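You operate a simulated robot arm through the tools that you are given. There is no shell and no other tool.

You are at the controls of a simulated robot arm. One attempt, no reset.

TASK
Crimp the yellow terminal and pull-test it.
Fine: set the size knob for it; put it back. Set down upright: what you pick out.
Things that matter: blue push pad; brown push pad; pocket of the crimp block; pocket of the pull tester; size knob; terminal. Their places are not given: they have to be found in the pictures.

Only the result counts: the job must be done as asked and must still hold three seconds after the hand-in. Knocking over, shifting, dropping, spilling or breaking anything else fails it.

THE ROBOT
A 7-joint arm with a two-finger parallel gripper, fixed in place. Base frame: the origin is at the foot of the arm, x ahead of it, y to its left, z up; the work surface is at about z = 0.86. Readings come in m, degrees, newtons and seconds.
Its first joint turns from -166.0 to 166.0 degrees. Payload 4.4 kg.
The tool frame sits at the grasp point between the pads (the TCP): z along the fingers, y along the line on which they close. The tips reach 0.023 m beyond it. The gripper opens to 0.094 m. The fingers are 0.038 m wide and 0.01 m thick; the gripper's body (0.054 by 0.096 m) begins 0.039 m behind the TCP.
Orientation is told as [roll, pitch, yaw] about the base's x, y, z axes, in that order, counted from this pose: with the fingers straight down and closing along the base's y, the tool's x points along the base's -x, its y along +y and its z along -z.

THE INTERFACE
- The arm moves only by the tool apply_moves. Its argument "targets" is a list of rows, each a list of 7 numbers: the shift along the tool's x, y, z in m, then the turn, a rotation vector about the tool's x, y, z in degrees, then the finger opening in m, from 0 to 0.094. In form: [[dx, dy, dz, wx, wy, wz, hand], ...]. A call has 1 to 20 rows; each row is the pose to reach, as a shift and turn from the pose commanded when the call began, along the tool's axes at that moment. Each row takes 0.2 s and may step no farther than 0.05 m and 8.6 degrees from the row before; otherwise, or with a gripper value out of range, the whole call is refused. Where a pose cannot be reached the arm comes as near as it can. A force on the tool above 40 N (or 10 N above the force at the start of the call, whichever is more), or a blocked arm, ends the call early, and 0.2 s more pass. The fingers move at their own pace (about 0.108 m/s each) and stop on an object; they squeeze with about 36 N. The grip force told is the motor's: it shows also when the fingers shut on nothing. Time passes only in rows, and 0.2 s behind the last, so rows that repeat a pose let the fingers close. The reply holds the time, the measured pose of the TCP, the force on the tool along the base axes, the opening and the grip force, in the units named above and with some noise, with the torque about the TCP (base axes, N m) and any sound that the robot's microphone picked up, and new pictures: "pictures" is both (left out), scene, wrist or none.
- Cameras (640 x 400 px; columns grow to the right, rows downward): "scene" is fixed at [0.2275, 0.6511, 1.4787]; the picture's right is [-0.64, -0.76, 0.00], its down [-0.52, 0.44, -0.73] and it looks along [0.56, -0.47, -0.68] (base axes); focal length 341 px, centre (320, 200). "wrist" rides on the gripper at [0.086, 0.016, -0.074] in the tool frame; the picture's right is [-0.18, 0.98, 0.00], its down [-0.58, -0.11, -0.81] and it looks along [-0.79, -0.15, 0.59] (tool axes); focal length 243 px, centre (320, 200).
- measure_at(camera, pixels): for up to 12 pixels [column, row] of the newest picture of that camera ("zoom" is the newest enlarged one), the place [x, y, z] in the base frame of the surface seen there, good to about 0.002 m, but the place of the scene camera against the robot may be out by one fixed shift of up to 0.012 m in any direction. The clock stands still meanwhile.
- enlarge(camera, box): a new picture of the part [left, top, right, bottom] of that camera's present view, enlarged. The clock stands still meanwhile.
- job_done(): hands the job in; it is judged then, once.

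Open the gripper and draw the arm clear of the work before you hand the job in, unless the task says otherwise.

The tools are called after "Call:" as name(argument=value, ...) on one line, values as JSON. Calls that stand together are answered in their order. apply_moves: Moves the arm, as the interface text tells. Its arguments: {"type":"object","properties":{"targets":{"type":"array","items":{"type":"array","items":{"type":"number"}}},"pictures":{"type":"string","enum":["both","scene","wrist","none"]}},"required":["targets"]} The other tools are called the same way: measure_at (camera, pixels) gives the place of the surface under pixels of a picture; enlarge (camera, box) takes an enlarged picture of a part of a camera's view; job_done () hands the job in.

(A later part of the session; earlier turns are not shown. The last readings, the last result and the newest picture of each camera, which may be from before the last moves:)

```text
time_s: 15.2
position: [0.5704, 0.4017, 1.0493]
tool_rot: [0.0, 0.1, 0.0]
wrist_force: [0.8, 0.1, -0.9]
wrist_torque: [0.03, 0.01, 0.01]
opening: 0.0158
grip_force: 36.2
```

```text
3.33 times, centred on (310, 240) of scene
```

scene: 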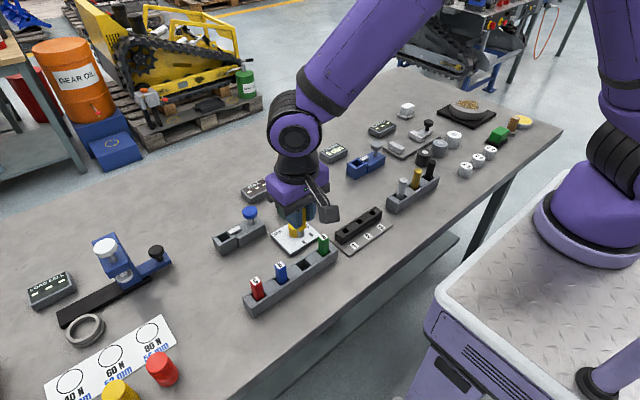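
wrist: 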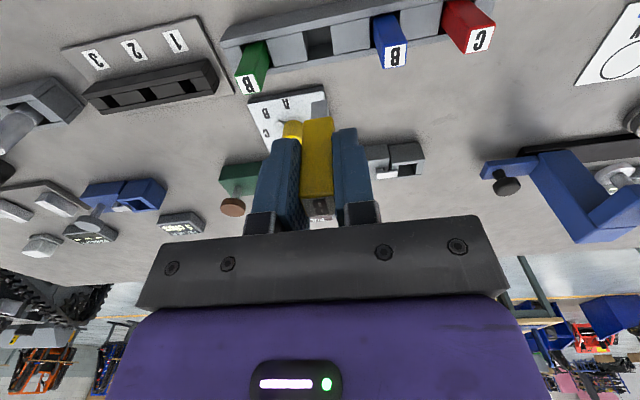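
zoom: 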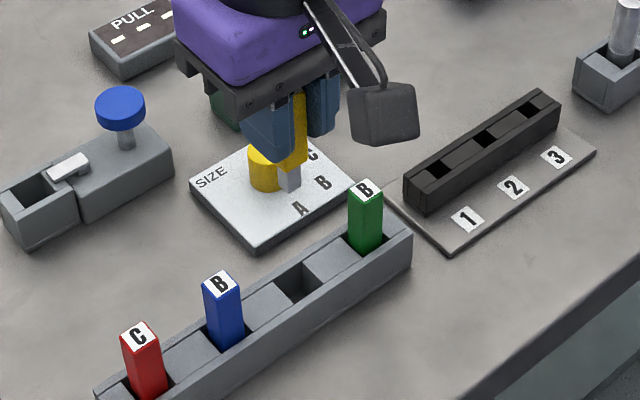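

The terminal is out of the rack, with a metallic lower end. I'll measure its lower end with the scene camera, and the grey pocket (around (410,165)) with the wrist camera.

Call:
measure_at(camera="zoom", pixels=[[288, 187], [294, 172], [283, 174], [297, 150], [293, 110]])

Call:
enlarge(camera="wrist", box=[360, 120, 460, 190])

```text
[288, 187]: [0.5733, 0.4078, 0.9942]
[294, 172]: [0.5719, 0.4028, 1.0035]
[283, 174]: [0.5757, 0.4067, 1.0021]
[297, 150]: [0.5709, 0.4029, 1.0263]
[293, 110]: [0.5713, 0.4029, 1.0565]
```

```text
5.71 times, centred on (410, 155) of wrist
```

zoom: 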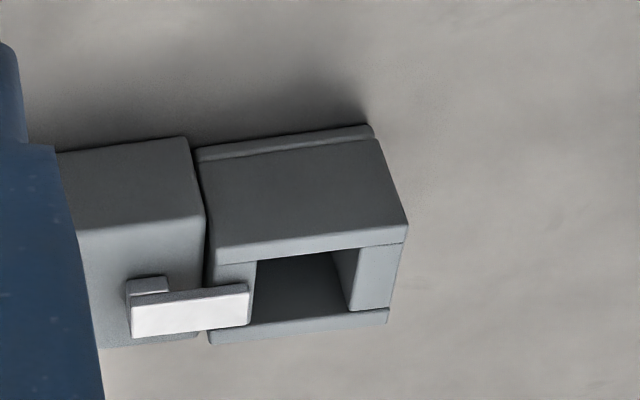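

The terminal reaches about 0.055 m below the TCP. Now I'll measure the grey pocket's opening edges and walls in this zoom.

Call:
measure_at(camera="zoom", pixels=[[300, 247], [235, 268], [375, 280], [320, 318], [235, 332], [350, 317], [355, 250], [330, 290], [290, 310], [247, 290], [365, 300], [300, 270]])

Call:
measure_at(camera="zoom", pixels=[[220, 238], [403, 220], [386, 315], [212, 338], [248, 318], [190, 310], [240, 255], [280, 325]])

```text
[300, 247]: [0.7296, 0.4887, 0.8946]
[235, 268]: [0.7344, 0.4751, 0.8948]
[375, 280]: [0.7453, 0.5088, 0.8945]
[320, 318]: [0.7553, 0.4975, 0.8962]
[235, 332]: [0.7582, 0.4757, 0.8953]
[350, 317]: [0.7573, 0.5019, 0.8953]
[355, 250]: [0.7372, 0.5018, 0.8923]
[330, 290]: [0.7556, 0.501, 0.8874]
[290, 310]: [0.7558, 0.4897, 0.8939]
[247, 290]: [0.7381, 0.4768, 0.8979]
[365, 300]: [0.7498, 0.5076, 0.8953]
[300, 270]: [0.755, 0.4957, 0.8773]
```

```text
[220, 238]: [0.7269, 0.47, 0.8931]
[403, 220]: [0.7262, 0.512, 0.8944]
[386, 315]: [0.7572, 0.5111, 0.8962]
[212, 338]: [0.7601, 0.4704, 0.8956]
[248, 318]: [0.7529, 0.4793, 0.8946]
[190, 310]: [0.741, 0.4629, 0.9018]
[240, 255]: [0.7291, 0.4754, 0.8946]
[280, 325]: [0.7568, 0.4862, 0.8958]
```

The pocket is centred near (0.743, 0.491) with inner size about 0.022–0.024 m and its rim at z 0.895; the latch top is about 0.902. I'll look closer at the terminal's lower end to know its exact length below the fingers.

Call:
enlarge(camera="scene", box=[275, 200, 325, 245])

```text
8.89 times, centred on (300, 222) of scene
```

zoom: 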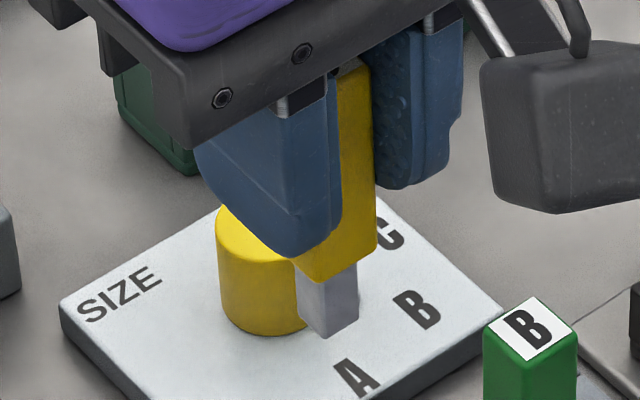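

Call:
measure_at(camera="zoom", pixels=[[325, 333], [330, 310], [345, 320], [310, 318], [330, 280], [312, 270], [355, 262], [325, 240], [300, 235], [355, 80], [348, 200]])

```text
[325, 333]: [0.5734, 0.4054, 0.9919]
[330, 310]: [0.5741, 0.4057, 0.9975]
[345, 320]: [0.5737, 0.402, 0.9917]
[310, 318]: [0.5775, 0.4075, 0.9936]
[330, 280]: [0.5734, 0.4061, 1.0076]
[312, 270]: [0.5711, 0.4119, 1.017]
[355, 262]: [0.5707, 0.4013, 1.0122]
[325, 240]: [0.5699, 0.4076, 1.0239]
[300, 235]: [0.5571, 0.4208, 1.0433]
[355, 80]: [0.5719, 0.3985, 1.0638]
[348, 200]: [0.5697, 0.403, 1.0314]
```

The ferrule's bottom is about 0.060 m below the TCP. Now I'll carry the terminal over the grey pocket at (0.743, 0.491) with its bottom at about z 0.988, clear of everything.

Call:
apply_moves(targets=[[-0.035, 0.018, 0, 0, 0, 0, 0.005], [-0.07, 0.036, 0, 0, 0, 0, 0.005], [-0.105, 0.054, 0, 0, 0, 0, 0.005], [-0.14, 0.072, 0, 0, 0, 0, 0.005], [-0.174, 0.0898, 0, 0, 0, 0, 0.005], [-0.174, 0.0898, 0, 0, 0, 0, 0.005]])

Call:
enlarge(camera="scene", box=[190, 150, 310, 260])

Call:
enlarge(camera="wrist", box=[230, 60, 420, 200])

```text
time_s: 16.6
position: [0.7453, 0.4922, 1.0502]
tool_rot: [0.0, 0.0, 0.1]
wrist_force: [0.2, 0.8, 0.4]
wrist_torque: [-0.01, 0.0, 0.04]
opening: 0.016
grip_force: 36.1
```

scene: 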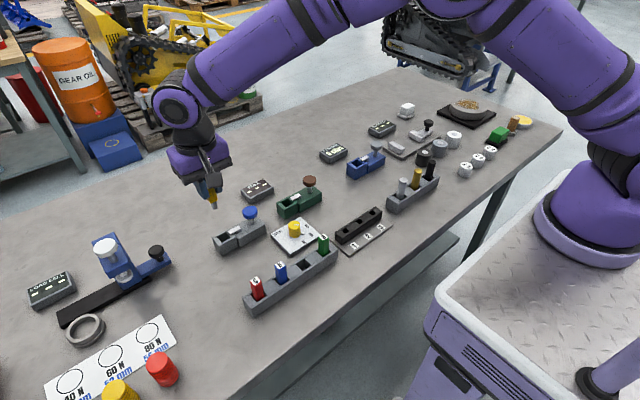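
wrist: 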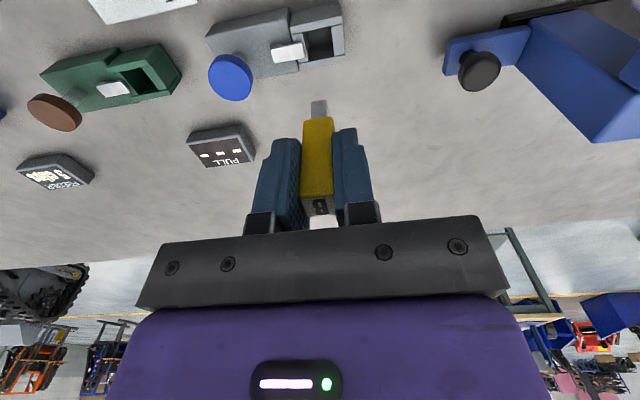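

```text
3.64 times, centred on (250, 205) of scene
```

zoom: 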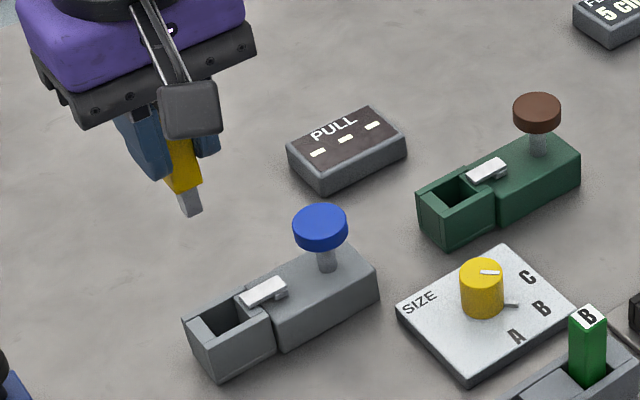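

```text
2.86 times, centred on (325, 130) of wrist
```

zoom: 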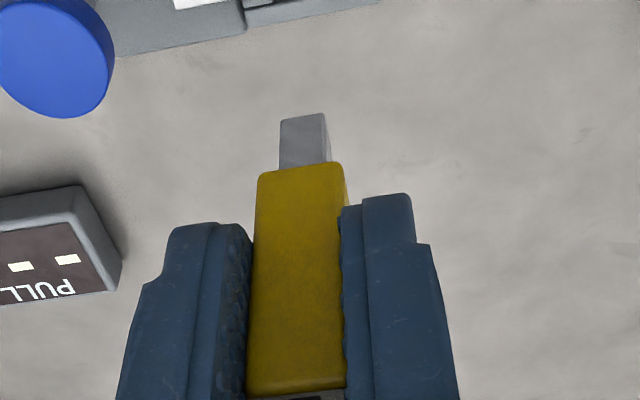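

The pocket is visible ahead at about (320,40) in the wrist view. I'll lower to just above the rim (ferrule bottom at about z 0.905) and check alignment.

Call:
apply_moves(targets=[[0, 0, 0.03, 0, 0, 0, 0.005], [0, 0, 0.06, 0, 0, 0, 0.005], [0, 0, 0.082, 0, 0, 0, 0.005], [0, 0, 0.082, 0, 0, 0, 0.005]])

Call:
enlarge(camera="scene", box=[200, 180, 290, 250])

Call:
enlarge(camera="wrist", box=[240, 50, 400, 170])

```text
time_s: 17.6
position: [0.7429, 0.4917, 0.968]
tool_rot: [0.1, 0.0, 0.1]
wrist_force: [-0.5, 0.2, 0.0]
wrist_torque: [0.02, 0.02, 0.0]
opening: 0.016
grip_force: 35.9
```

scene: 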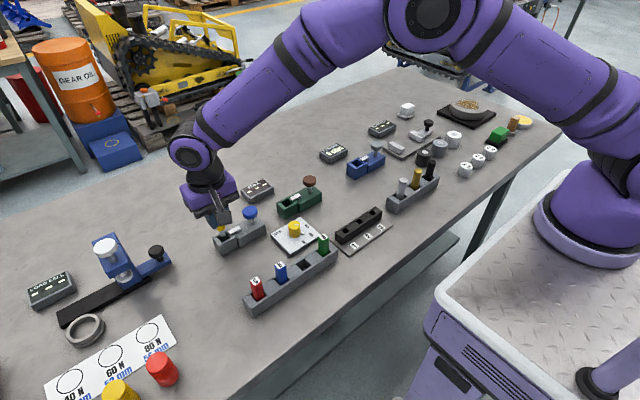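
wrist: 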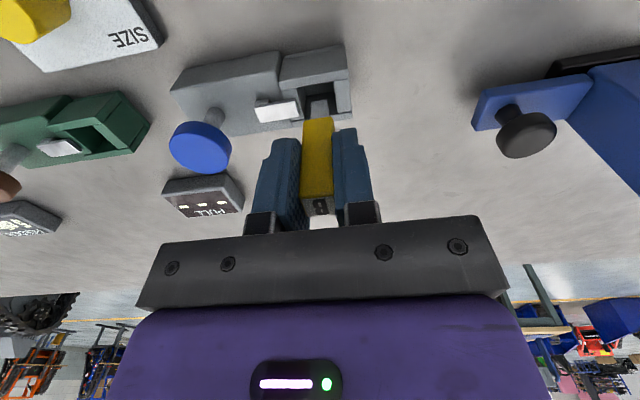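

```text
5.71 times, centred on (245, 215) of scene
```

zoom: 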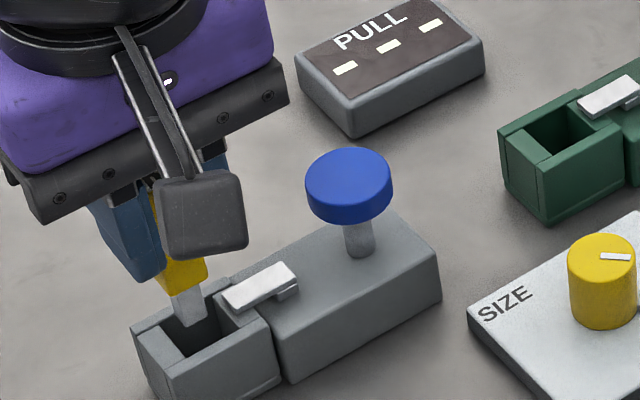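

```text
3.33 times, centred on (320, 110) of wrist
```

zoom: 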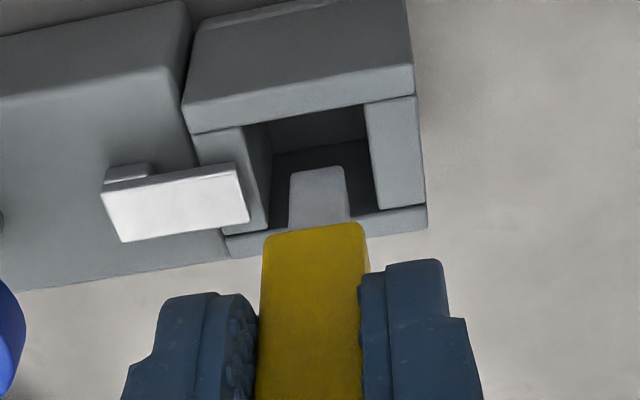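

The ferrule tip is just above the pocket opening. I'll measure the pocket edges and the ferrule from this close view.

Call:
measure_at(camera="zoom", pixels=[[240, 140], [265, 225], [370, 110], [380, 205], [310, 122], [240, 240], [390, 225], [295, 175], [342, 172], [318, 170], [300, 160], [230, 195]])

Call:
measure_at(camera="zoom", pixels=[[245, 122], [250, 150], [264, 200], [368, 125], [374, 170], [355, 160], [285, 155], [320, 140], [330, 112], [245, 235], [400, 215], [200, 128]])

```text
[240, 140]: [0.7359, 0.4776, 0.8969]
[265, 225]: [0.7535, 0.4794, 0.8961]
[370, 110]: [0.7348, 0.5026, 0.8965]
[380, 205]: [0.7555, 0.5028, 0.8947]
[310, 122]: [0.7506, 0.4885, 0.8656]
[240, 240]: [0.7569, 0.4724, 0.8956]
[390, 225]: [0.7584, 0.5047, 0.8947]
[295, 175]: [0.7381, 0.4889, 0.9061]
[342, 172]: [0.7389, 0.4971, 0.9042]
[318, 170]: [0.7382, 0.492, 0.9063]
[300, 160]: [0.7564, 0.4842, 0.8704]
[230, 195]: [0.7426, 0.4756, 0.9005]
```

```text
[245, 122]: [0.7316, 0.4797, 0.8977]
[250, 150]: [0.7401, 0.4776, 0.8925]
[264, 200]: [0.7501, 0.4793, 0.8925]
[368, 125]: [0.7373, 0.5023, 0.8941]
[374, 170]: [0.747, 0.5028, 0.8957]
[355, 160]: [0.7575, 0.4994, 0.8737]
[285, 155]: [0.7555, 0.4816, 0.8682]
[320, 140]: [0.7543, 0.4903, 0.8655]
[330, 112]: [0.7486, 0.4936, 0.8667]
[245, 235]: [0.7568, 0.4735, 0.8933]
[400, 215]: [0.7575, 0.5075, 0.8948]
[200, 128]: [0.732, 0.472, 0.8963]
```

Ferrule centre y≈0.4925 against pocket centre y≈0.4908, with the pocket floor at about z 0.866. I'll shift −1.5 mm in y and lower gently to TCP z≈0.929.

Call:
apply_moves(targets=[[0, -0.0015, 0.0, 0, 0, 0, 0.005], [0, -0.0015, 0.012, 0, 0, 0, 0.005], [0, -0.0015, 0.022, 0, 0, 0, 0.005], [0, -0.0015, 0.03, 0, 0, 0, 0.005], [0, -0.0015, 0.037, 0, 0, 0, 0.005], [0, -0.0015, 0.037, 0, 0, 0, 0.005]])

Call:
enlarge(camera="wrist", box=[240, 50, 400, 210])

```text
time_s: 19.0
position: [0.7435, 0.4891, 0.9286]
tool_rot: [0.1, 0.1, -0.1]
wrist_force: [0.4, -0.2, 0.0]
wrist_torque: [-0.02, -0.01, 0.01]
opening: 0.0162
grip_force: 36.3
```

scene: 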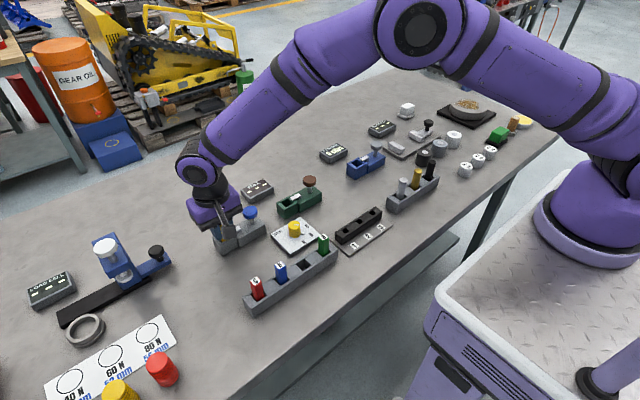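
wrist: 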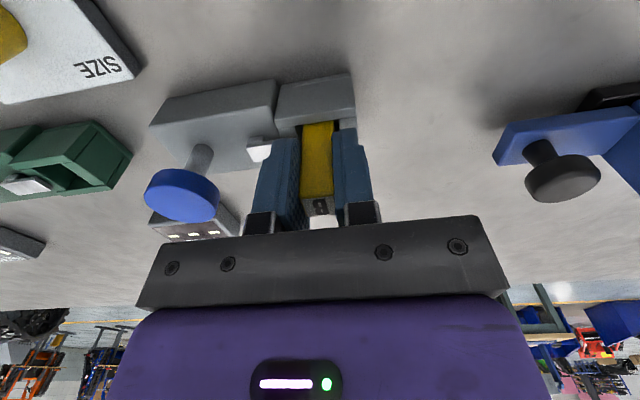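

```text
2.50 times, centred on (320, 130) of wrist
```

zoom: 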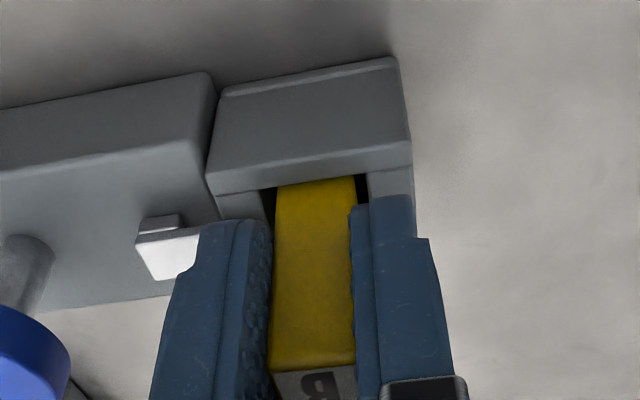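

The body is in the pocket with gaps on both sides and no force. I'll go down 1 mm more, release by opening slightly, and rise straight up.

Call:
apply_moves(targets=[[0, 0, 0.001, 0, 0, 0, 0.005], [0, 0, 0.001, 0, 0, 0, 0.03], [0, 0, 0.001, 0, 0, 0, 0.036], [0, 0, 0.001, 0, 0, 0, 0.036], [0, 0, -0.02, 0, 0, 0, 0.036], [0, 0, -0.05, 0, 0, 0, 0.036], [0, 0, -0.08, 0, 0, 0, 0.036]])

Call:
enlarge(camera="wrist", box=[220, 0, 400, 150])

Call:
enlarge(camera="scene", box=[190, 170, 310, 260])

```text
time_s: 20.6
position: [0.7438, 0.4894, 1.0101]
tool_rot: [0.1, 0.0, -0.1]
wrist_force: [0.3, 0.2, -0.4]
wrist_torque: [0.0, 0.0, -0.03]
opening: 0.036
grip_force: 0.1
```

scene: 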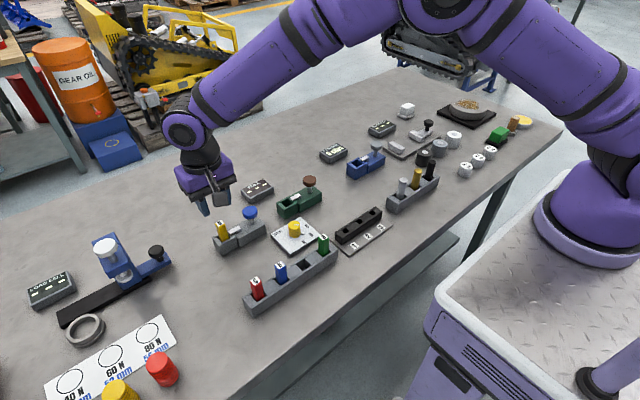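
wrist: 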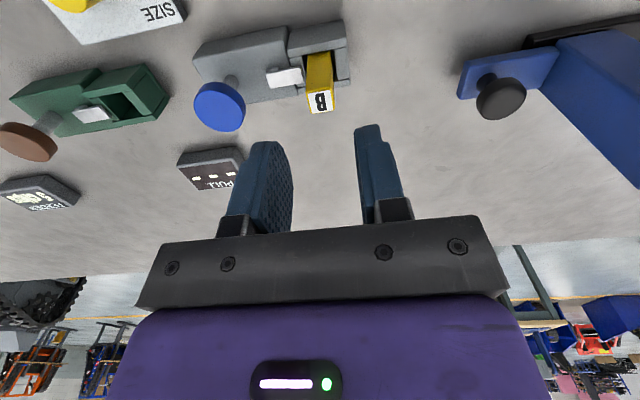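

```text
2.67 times, centred on (310, 75) of wrist
```

zoom: 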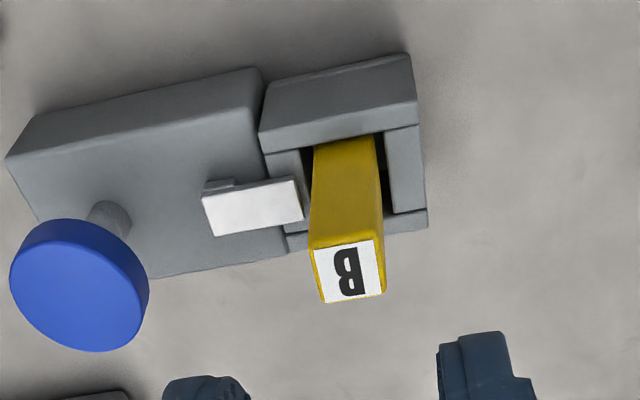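

```text
4.44 times, centred on (250, 215) of scene
```

zoom: 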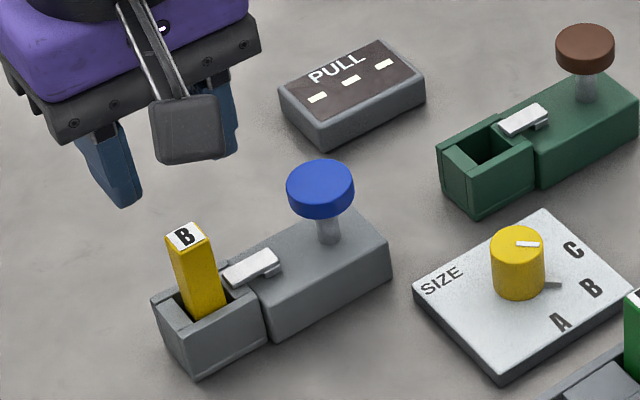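

The terminal stands upright in the grey pocket. Next I'll measure the blue pad's top so I can press it with closed fingers.

Call:
enlarge(camera="wrist", box=[180, 20, 360, 150])

Call:
measure_at(camera="wrist", pixels=[[220, 109], [205, 112], [237, 106], [218, 95], [222, 122], [320, 101], [309, 95], [330, 93], [311, 107], [332, 105]])

```text
3.08 times, centred on (270, 85) of wrist
```

zoom: 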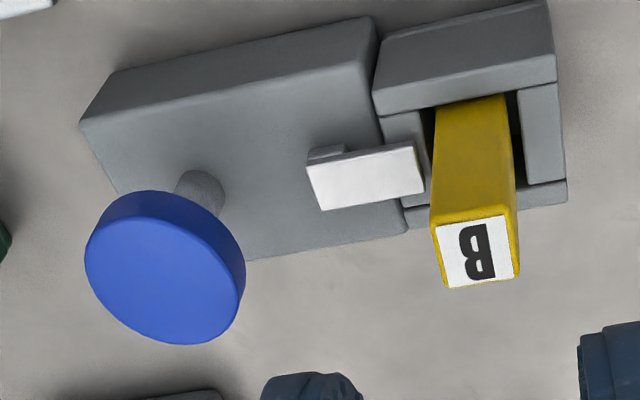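

```text
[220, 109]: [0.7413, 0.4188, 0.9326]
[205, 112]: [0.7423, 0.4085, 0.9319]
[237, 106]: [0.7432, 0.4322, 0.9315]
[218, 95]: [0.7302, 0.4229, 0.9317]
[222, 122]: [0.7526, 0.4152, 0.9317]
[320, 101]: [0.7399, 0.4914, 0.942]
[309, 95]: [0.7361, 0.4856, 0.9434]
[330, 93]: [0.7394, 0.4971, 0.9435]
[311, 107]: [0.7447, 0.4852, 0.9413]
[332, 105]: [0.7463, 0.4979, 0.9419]
```

The blue pad is centred near (0.742, 0.418) with its top at z 0.932. I'll close the fingers, move above it and stop about 1 cm over it.

Call:
apply_moves(targets=[[0.0008, -0.035, 0.0, 0, 0, 0, 0.01], [0.0016, -0.0713, 0.0, 0, 0, 0, 0.0], [0.0016, -0.0713, 0.02, 0, 0, 0, 0.0], [0.0016, -0.0713, 0.043, 0, 0, 0, 0.0], [0.0016, -0.0713, 0.043, 0, 0, 0, 0.0]])

Call:
enlarge(camera="scene", box=[190, 170, 310, 260])

```text
time_s: 21.8
position: [0.741, 0.4176, 0.9661]
tool_rot: [0.0, -0.1, 0.0]
wrist_force: [0.5, -0.1, -0.3]
wrist_torque: [-0.01, 0.01, 0.01]
opening: 0.0
grip_force: 36.2
```

scene: 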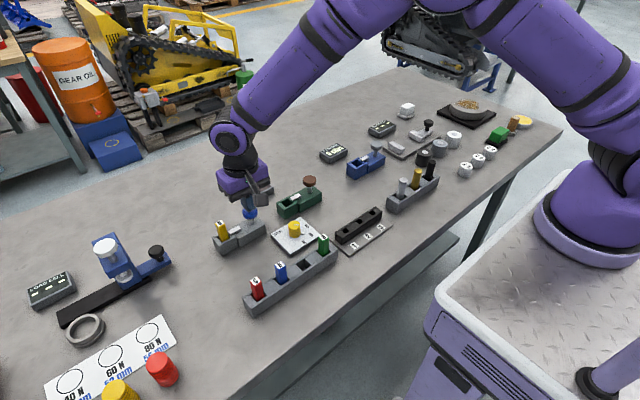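
wrist: 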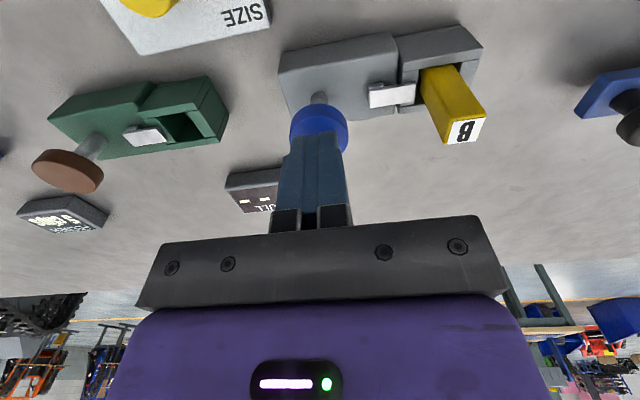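

```text
4.44 times, centred on (250, 215) of scene
```

zoom: 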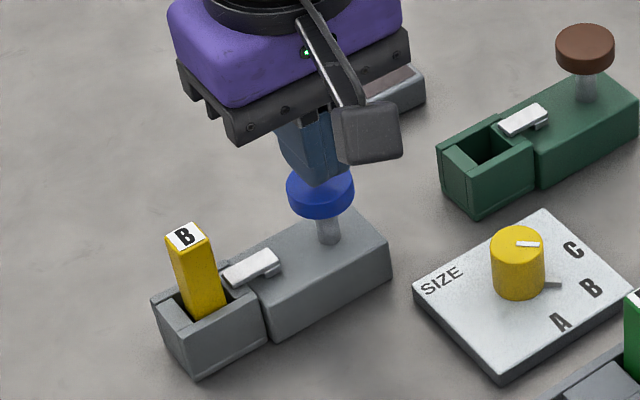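

The closed fingertips are right above the blue pad. Before committing, I'll compare the display faces once more, since the PULL face's brown tint is my main clue for which pad belongs to the tester.

Call:
enlarge(camera="scene", box=[20, 265, 90, 315])

Call:
enlarge(camera="scene", box=[310, 115, 400, 175])

Call:
enlarge(camera="wrist", box=[0, 80, 300, 240])

```text
8.00 times, centred on (55, 290) of scene
```

zoom: 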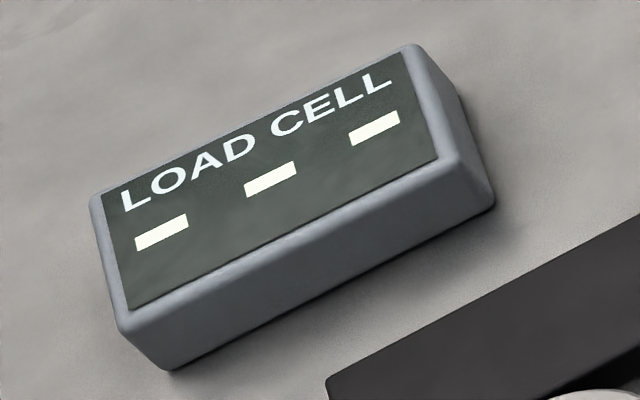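

```text
6.67 times, centred on (355, 145) of scene
```

zoom: 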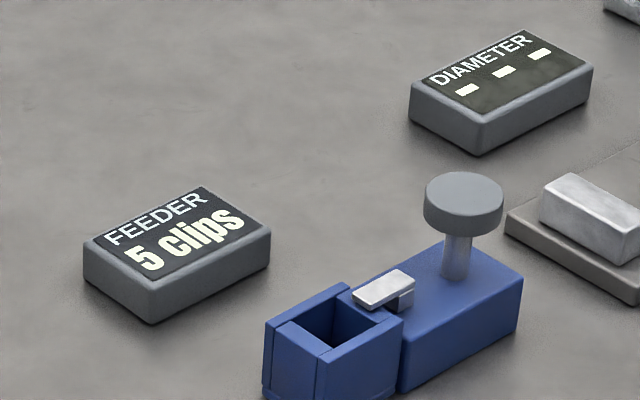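

```text
2.13 times, centred on (150, 160) of wrist
```

zoom: 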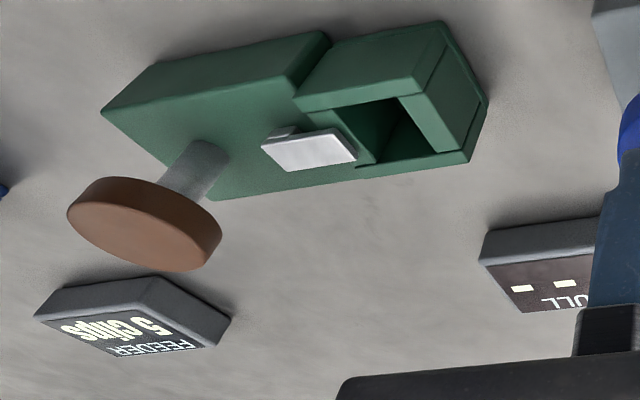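

The FEEDER face is slate blue beside its blue device and the PULL face is brown, which supports brown pad = pull tester. So I'll press the blue (crimp) pad gently in small steps.

Call:
apply_moves(targets=[[0, 0, 0.006, 0, 0, 0, 0.0], [0, 0, 0.01, 0, 0, 0, 0.0], [0, 0, 0.013, 0, 0, 0, 0.0], [0, 0, 0.016, 0, 0, 0, 0.0], [0, 0, 0.019, 0, 0, 0, 0.0], [0, 0, 0.021, 0, 0, 0, 0.0]])

Call:
enlarge(camera="scene", box=[190, 170, 310, 260])

```text
time_s: 23.2
position: [0.7422, 0.4178, 0.9454]
tool_rot: [0.0, 0.0, 0.0]
wrist_force: [-1.2, -2.3, 4.0]
wrist_torque: [-0.05, 0.03, 0.0]
opening: 0.0
grip_force: 35.9
heard: click
```

scene: 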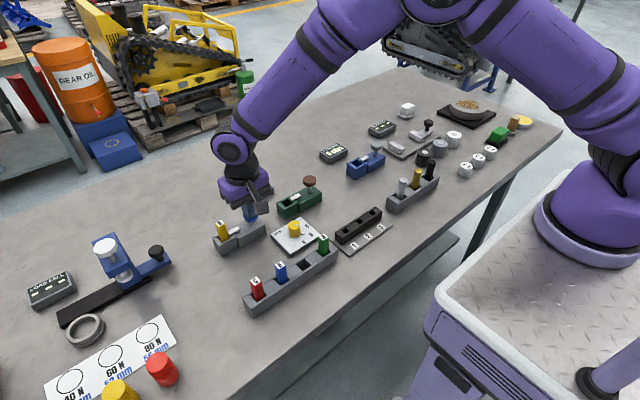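
wrist: 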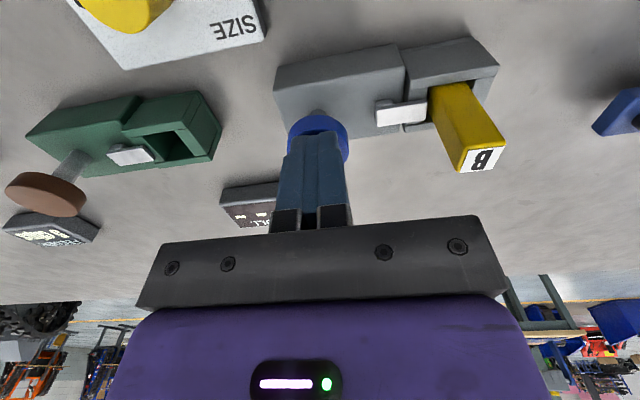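

```text
4.44 times, centred on (250, 215) of scene
```

zoom: 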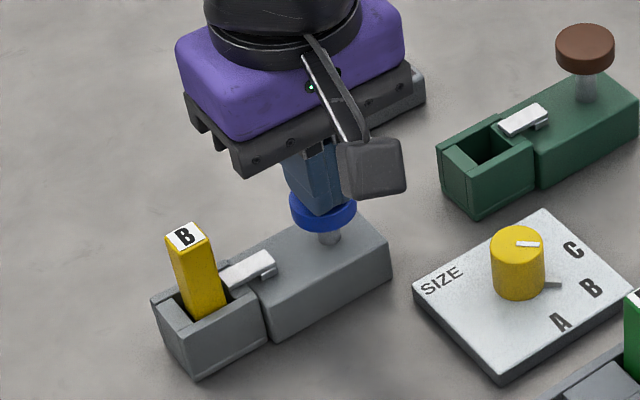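

A click was heard with only about 4 N, and the PULL display still shows dashes, so this was the crimp. I'll hold briefly, then rise clear of the pad.

Call:
apply_moves(targets=[[0, 0, 0.0, 0, 0, 0, 0.0], [0, 0, 0.0, 0, 0, 0, 0.0], [0, 0, -0.01, 0, 0, 0, 0.0], [0, 0, -0.03, 0, 0, 0, 0.0], [0, 0, -0.065, 0, 0, 0, 0.0], [0, 0, -0.065, 0, 0, 0, 0.0]])

Call:
enlarge(camera="scene", box=[190, 170, 310, 260])

Call:
enlarge(camera="wrist", box=[240, 20, 480, 180])

```text
time_s: 24.6
position: [0.7407, 0.4177, 1.0116]
tool_rot: [0.0, -0.1, 0.0]
wrist_force: [-0.2, 0.1, 0.4]
wrist_torque: [-0.01, -0.01, 0.0]
opening: 0.0
grip_force: 36.4
```

scene: 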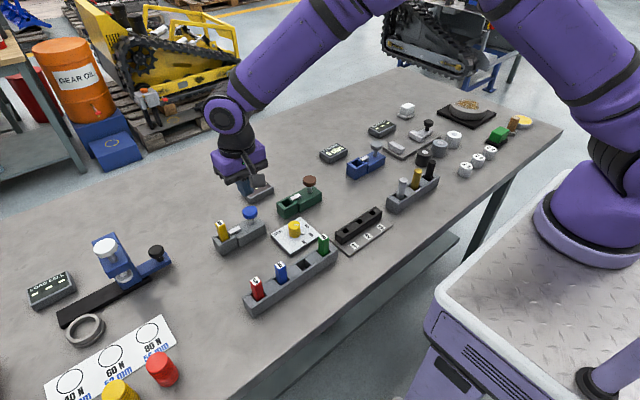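
wrist: 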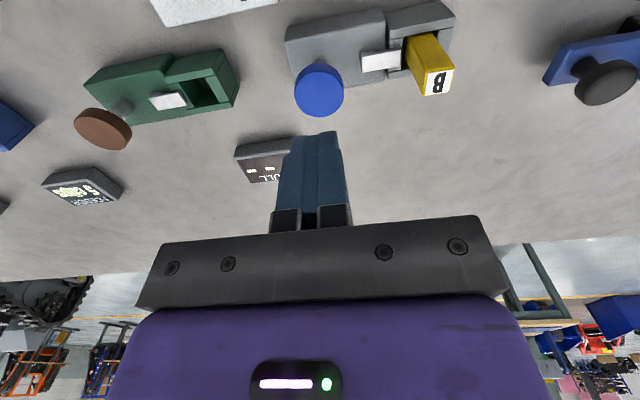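

```text
4.44 times, centred on (250, 215) of scene
```

zoom: 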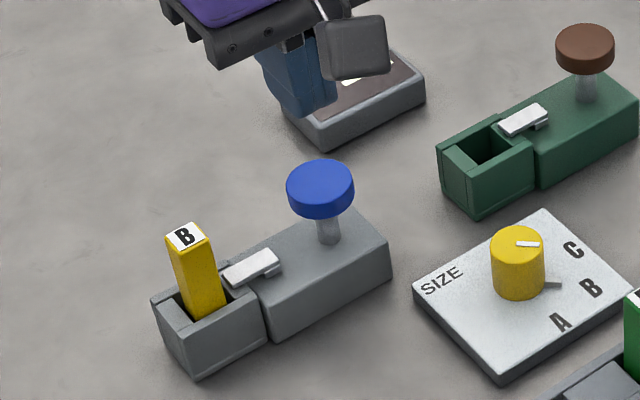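

```text
2.50 times, centred on (360, 100) of wrist
```

zoom: 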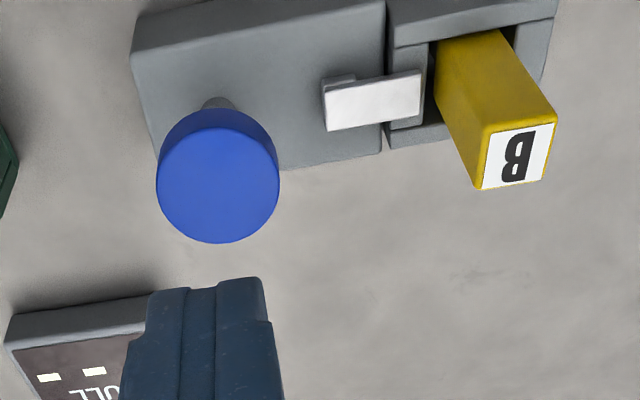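

The pad has returned and the terminal still stands. Moving back over the terminal with the fingers open to re-measure it.

Call:
apply_moves(targets=[[0, 0.036, 0.0, 0, 0, 0, 0.036], [0, 0.0725, 0.0, 0, 0, 0, 0.036], [0, 0.0725, 0.0, 0, 0, 0, 0.036]], pictures="wrist")

Call:
enlarge(camera="wrist", box=[240, 20, 400, 140])

```text
time_s: 25.4
position: [0.7431, 0.4926, 1.0096]
tool_rot: [0.0, 0.1, 0.0]
wrist_force: [0.7, 0.1, 0.3]
wrist_torque: [-0.01, -0.01, -0.02]
opening: 0.036
grip_force: 0.1
```

wrist: 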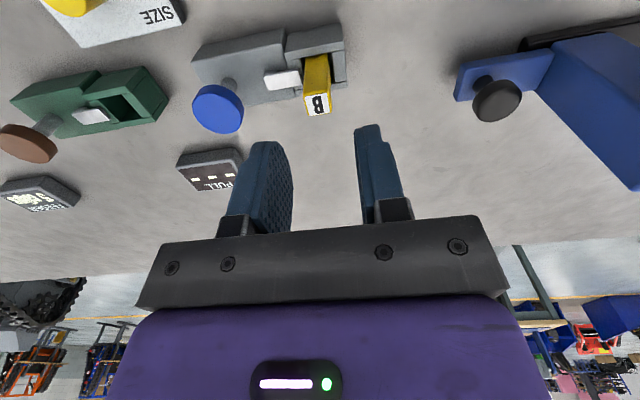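

```text
3.33 times, centred on (320, 80) of wrist
```

zoom: 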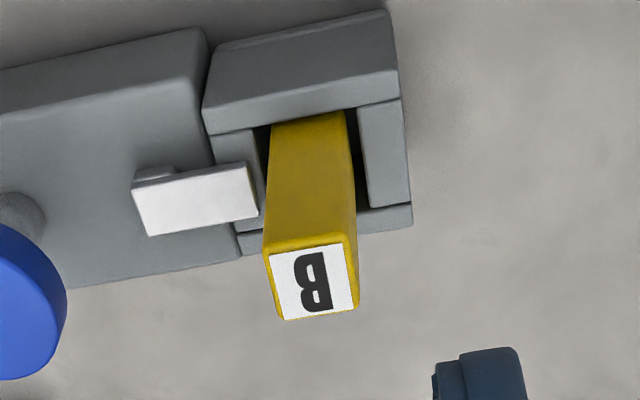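

Call:
measure_at(camera="zoom", pixels=[[273, 256], [340, 248], [351, 304], [287, 315], [313, 282], [200, 195], [250, 205], [245, 170], [350, 115], [265, 130]])

```text
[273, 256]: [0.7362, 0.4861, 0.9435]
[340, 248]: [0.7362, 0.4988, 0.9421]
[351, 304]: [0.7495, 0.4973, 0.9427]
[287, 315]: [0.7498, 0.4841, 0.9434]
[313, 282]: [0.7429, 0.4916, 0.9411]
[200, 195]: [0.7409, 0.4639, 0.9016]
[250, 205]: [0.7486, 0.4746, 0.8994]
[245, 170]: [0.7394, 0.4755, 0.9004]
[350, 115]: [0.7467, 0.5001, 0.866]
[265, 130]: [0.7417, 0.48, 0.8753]
```

The terminal is centred around (0.743, 0.490), fully seated with its top at 0.9425. Descending to TCP z≈0.931 and gripping.

Call:
apply_moves(targets=[[-0.0012, -0.0007, 0.03, 0, 0, 0, 0.036], [-0.0012, -0.0007, 0.06, 0, 0, 0, 0.036], [-0.0012, -0.0007, 0.079, 0, 0, 0, 0.036], [-0.0012, -0.0007, 0.079, 0, 0, 0, 0.036], [-0.0012, -0.0007, 0.079, 0, 0, 0, 0.015], [-0.0012, -0.0007, 0.079, 0, 0, 0, 0.005], [-0.0012, -0.0007, 0.079, 0, 0, 0, 0.005]], pictures="wrist")

```text
time_s: 27.0
position: [0.7417, 0.4917, 0.9292]
tool_rot: [0.0, 0.0, 0.1]
wrist_force: [0.4, 0.0, -0.5]
wrist_torque: [0.01, 0.06, 0.03]
opening: 0.0163
grip_force: 35.8
```

wrist: 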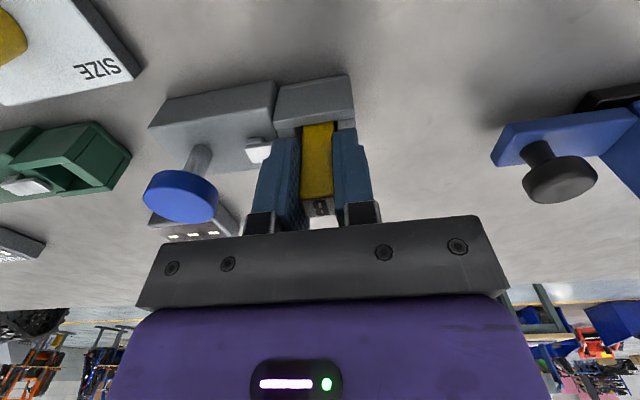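

Gripped at 0.0163 m with no side force. Lifting straight up.

Call:
apply_moves(targets=[[0, 0, -0.015, 0, 0, 0, 0.005], [0, 0, -0.04, 0, 0, 0, 0.005], [0, 0, -0.08, 0, 0, 0, 0.005], [0, 0, -0.115, 0, 0, 0, 0.005], [0, 0, -0.115, 0, 0, 0, 0.005]])

Call:
enlarge(camera="wrist", box=[240, 50, 400, 210])

Call:
enlarge(camera="scene", box=[180, 160, 300, 260])

```text
time_s: 28.2
position: [0.7401, 0.4895, 1.0429]
tool_rot: [0.0, 0.0, 0.0]
wrist_force: [0.1, -0.4, 0.2]
wrist_torque: [-0.01, -0.01, -0.01]
opening: 0.0161
grip_force: 36.4
```

scene: 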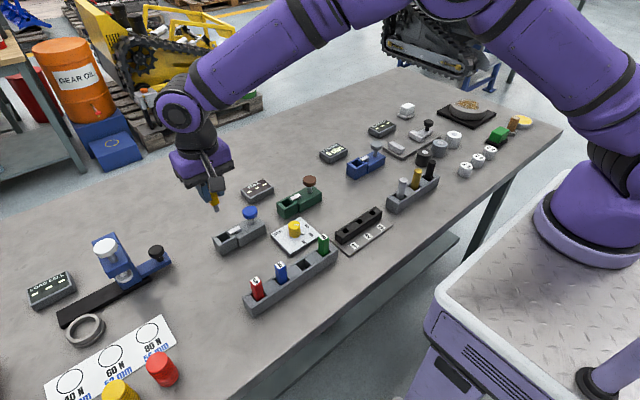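
wrist: 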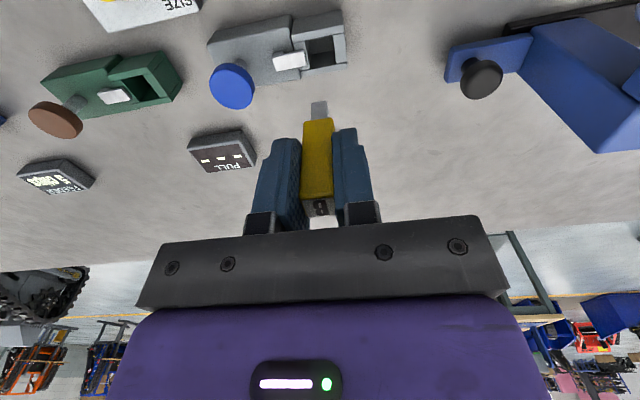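

```text
2.50 times, centred on (320, 130) of wrist
```

zoom: 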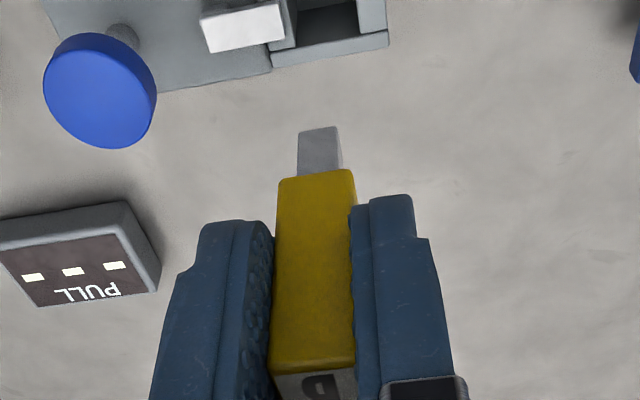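

```text
4.00 times, centred on (240, 210) of scene
```

zoom: 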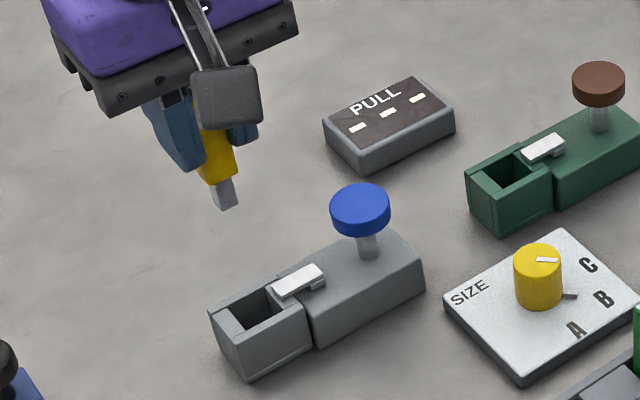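

The terminal is out; the grey pocket is empty and the display still shows dashes. I'll carry it at this height across to above the green pull-tester pocket near (0.743, 0.317).

Call:
apply_moves(targets=[[0, -0.043, 0, 0, 0, 0, 0.005], [0, -0.086, 0, 0, 0, 0, 0.005], [0, -0.129, 0, 0, 0, 0, 0.005], [0, -0.172, 0, 0, 0, 0, 0.005], [0, -0.172, 0, 0, 0, 0, 0.005]])

Call:
enlarge(camera="wrist", box=[250, 0, 410, 110])

```text
time_s: 29.4
position: [0.7395, 0.3178, 1.0468]
tool_rot: [-0.1, 0.0, 0.1]
wrist_force: [0.1, 0.7, -0.6]
wrist_torque: [-0.01, 0.0, -0.01]
opening: 0.0162
grip_force: 36.1
```

scene: 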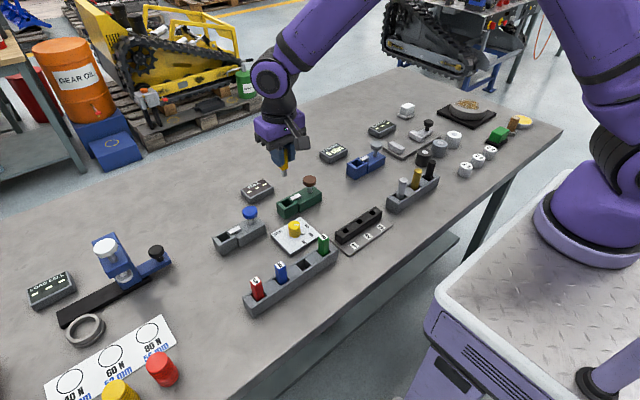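
wrist: 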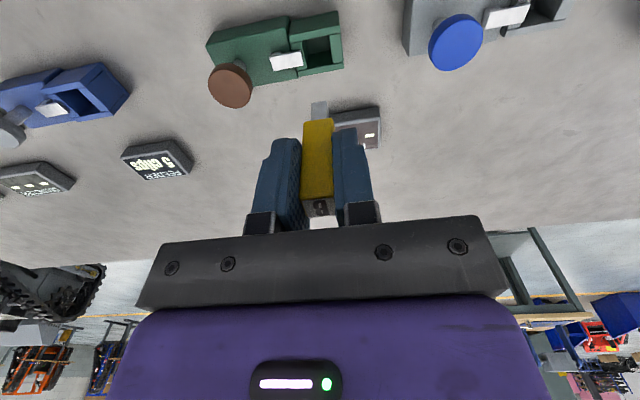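

```text
3.64 times, centred on (330, 55) of wrist
```

zoom: 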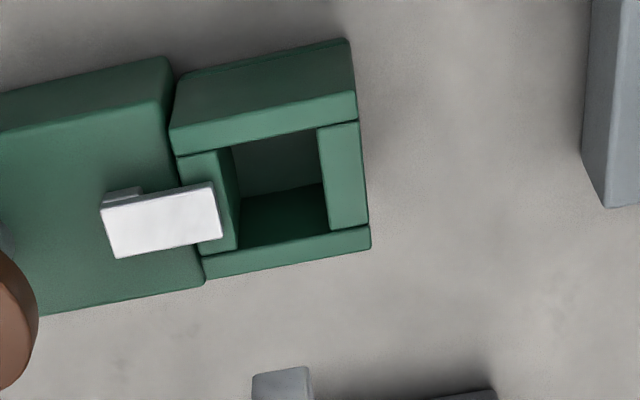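

Clear view of the green pocket. Measuring its rim edges and walls.

Call:
measure_at(camera="zoom", pixels=[[215, 145], [330, 122], [228, 245], [350, 215], [345, 135], [205, 160], [270, 138], [285, 248], [222, 215], [333, 225], [322, 140], [290, 170]])

Call:
measure_at(camera="zoom", pixels=[[175, 140], [354, 105], [368, 243], [207, 275], [230, 170], [236, 240], [318, 150], [328, 215], [300, 245], [250, 140], [280, 215], [160, 220]])

```text
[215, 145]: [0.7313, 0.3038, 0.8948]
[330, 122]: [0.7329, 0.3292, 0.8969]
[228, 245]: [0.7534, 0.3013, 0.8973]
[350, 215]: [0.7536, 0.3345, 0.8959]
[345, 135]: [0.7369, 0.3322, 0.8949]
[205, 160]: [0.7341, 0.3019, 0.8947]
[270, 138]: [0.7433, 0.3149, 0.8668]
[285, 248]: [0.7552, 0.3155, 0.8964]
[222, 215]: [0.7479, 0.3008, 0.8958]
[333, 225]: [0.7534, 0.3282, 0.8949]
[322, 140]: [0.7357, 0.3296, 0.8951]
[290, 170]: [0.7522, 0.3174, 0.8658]
```

```text
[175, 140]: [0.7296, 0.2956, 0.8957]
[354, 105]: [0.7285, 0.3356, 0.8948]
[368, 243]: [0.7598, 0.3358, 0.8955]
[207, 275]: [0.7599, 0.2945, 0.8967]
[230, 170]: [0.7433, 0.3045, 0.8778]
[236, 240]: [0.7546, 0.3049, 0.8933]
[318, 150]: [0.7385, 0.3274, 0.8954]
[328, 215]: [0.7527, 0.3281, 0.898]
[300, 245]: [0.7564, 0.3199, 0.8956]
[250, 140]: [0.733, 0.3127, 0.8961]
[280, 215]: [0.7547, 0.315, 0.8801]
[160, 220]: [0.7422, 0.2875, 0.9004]
```

The green pocket centre is near (0.7435, 0.316) with its rim at 0.895 and floor at about 0.866. I'll lower to just above the rim and check the ferrule against it.

Call:
apply_moves(targets=[[0, -0.0015, 0.03, 0, 0, 0, 0.005], [0, -0.0015, 0.06, 0, 0, 0, 0.005], [0, -0.0015, 0.074, 0, 0, 0, 0.005], [0, -0.0015, 0.074, 0, 0, 0, 0.005]])

Call:
enlarge(camera="wrist", box=[240, 50, 400, 170])

```text
time_s: 30.4
position: [0.7415, 0.3155, 0.9724]
tool_rot: [0.0, 0.0, 0.1]
wrist_force: [-0.1, -0.1, -0.6]
wrist_torque: [0.03, 0.02, 0.01]
opening: 0.0162
grip_force: 36.2
```

scene: 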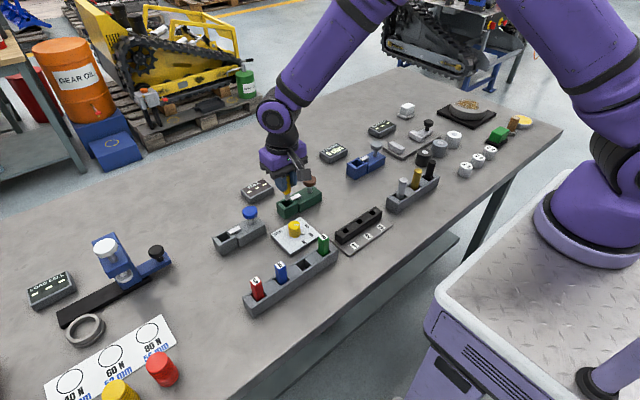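
wrist: 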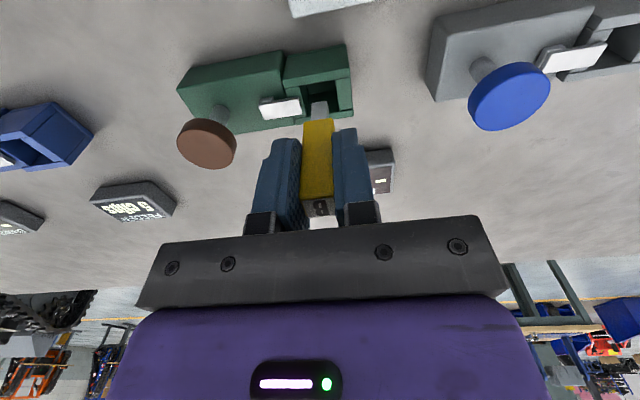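

```text
3.33 times, centred on (320, 110) of wrist
```

zoom: 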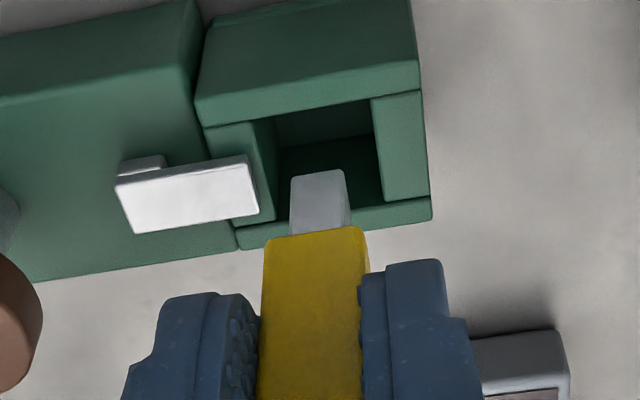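

Call:
measure_at(camera="zoom", pixels=[[293, 182], [343, 176], [318, 175], [250, 125], [270, 150], [276, 215], [372, 105], [382, 195], [376, 150], [330, 215], [255, 232], [400, 210]])

```text
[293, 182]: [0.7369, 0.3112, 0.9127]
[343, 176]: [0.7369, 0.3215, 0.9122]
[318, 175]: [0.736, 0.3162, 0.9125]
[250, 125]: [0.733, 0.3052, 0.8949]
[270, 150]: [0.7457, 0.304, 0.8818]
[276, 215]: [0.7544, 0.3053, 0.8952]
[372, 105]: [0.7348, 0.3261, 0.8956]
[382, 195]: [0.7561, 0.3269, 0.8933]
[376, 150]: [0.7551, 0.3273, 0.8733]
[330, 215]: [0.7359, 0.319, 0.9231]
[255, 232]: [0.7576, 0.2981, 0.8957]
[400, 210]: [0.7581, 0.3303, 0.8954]
```

The ferrule centre y 0.316 matches the pocket centre. Lowering into the green pocket with a 1 mm forward shift.

Call:
apply_moves(targets=[[-0.001, 0, 0.012, 0, 0, 0, 0.005], [-0.001, 0, 0.022, 0, 0, 0, 0.005], [-0.001, 0, 0.032, 0, 0, 0, 0.005], [-0.001, 0, 0.04, 0, 0, 0, 0.005], [-0.001, 0, 0.04, 0, 0, 0, 0.005]])

Call:
enlarge(camera="wrist", box=[240, 50, 400, 210])

```text
time_s: 31.6
position: [0.7436, 0.3174, 0.9321]
tool_rot: [0.0, 0.0, 0.0]
wrist_force: [-0.4, 0.8, -0.8]
wrist_torque: [0.03, 0.03, -0.03]
opening: 0.0162
grip_force: 36.2
```

scene: 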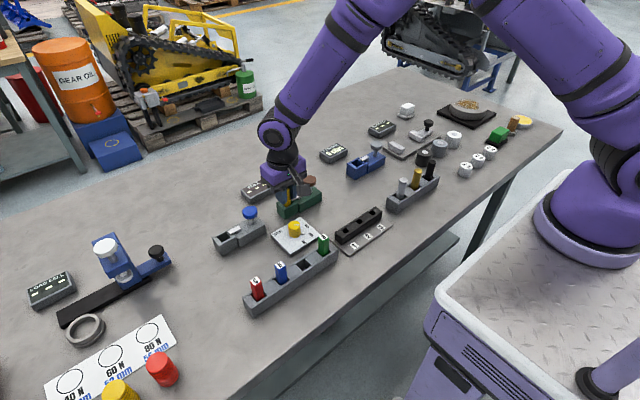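
wrist: 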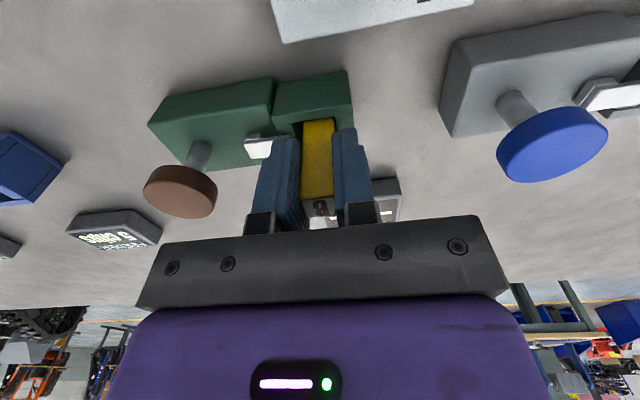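

```text
2.50 times, centred on (320, 130) of wrist
```

zoom: 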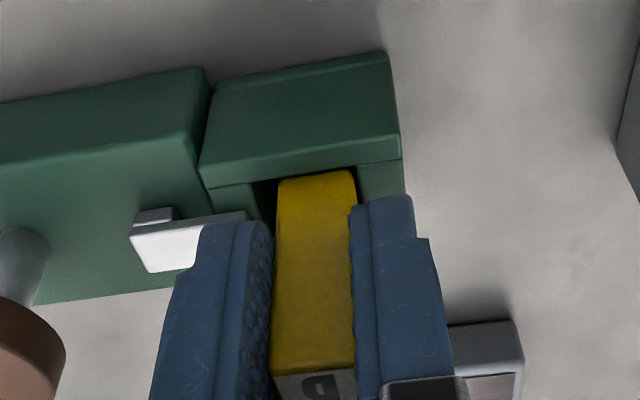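

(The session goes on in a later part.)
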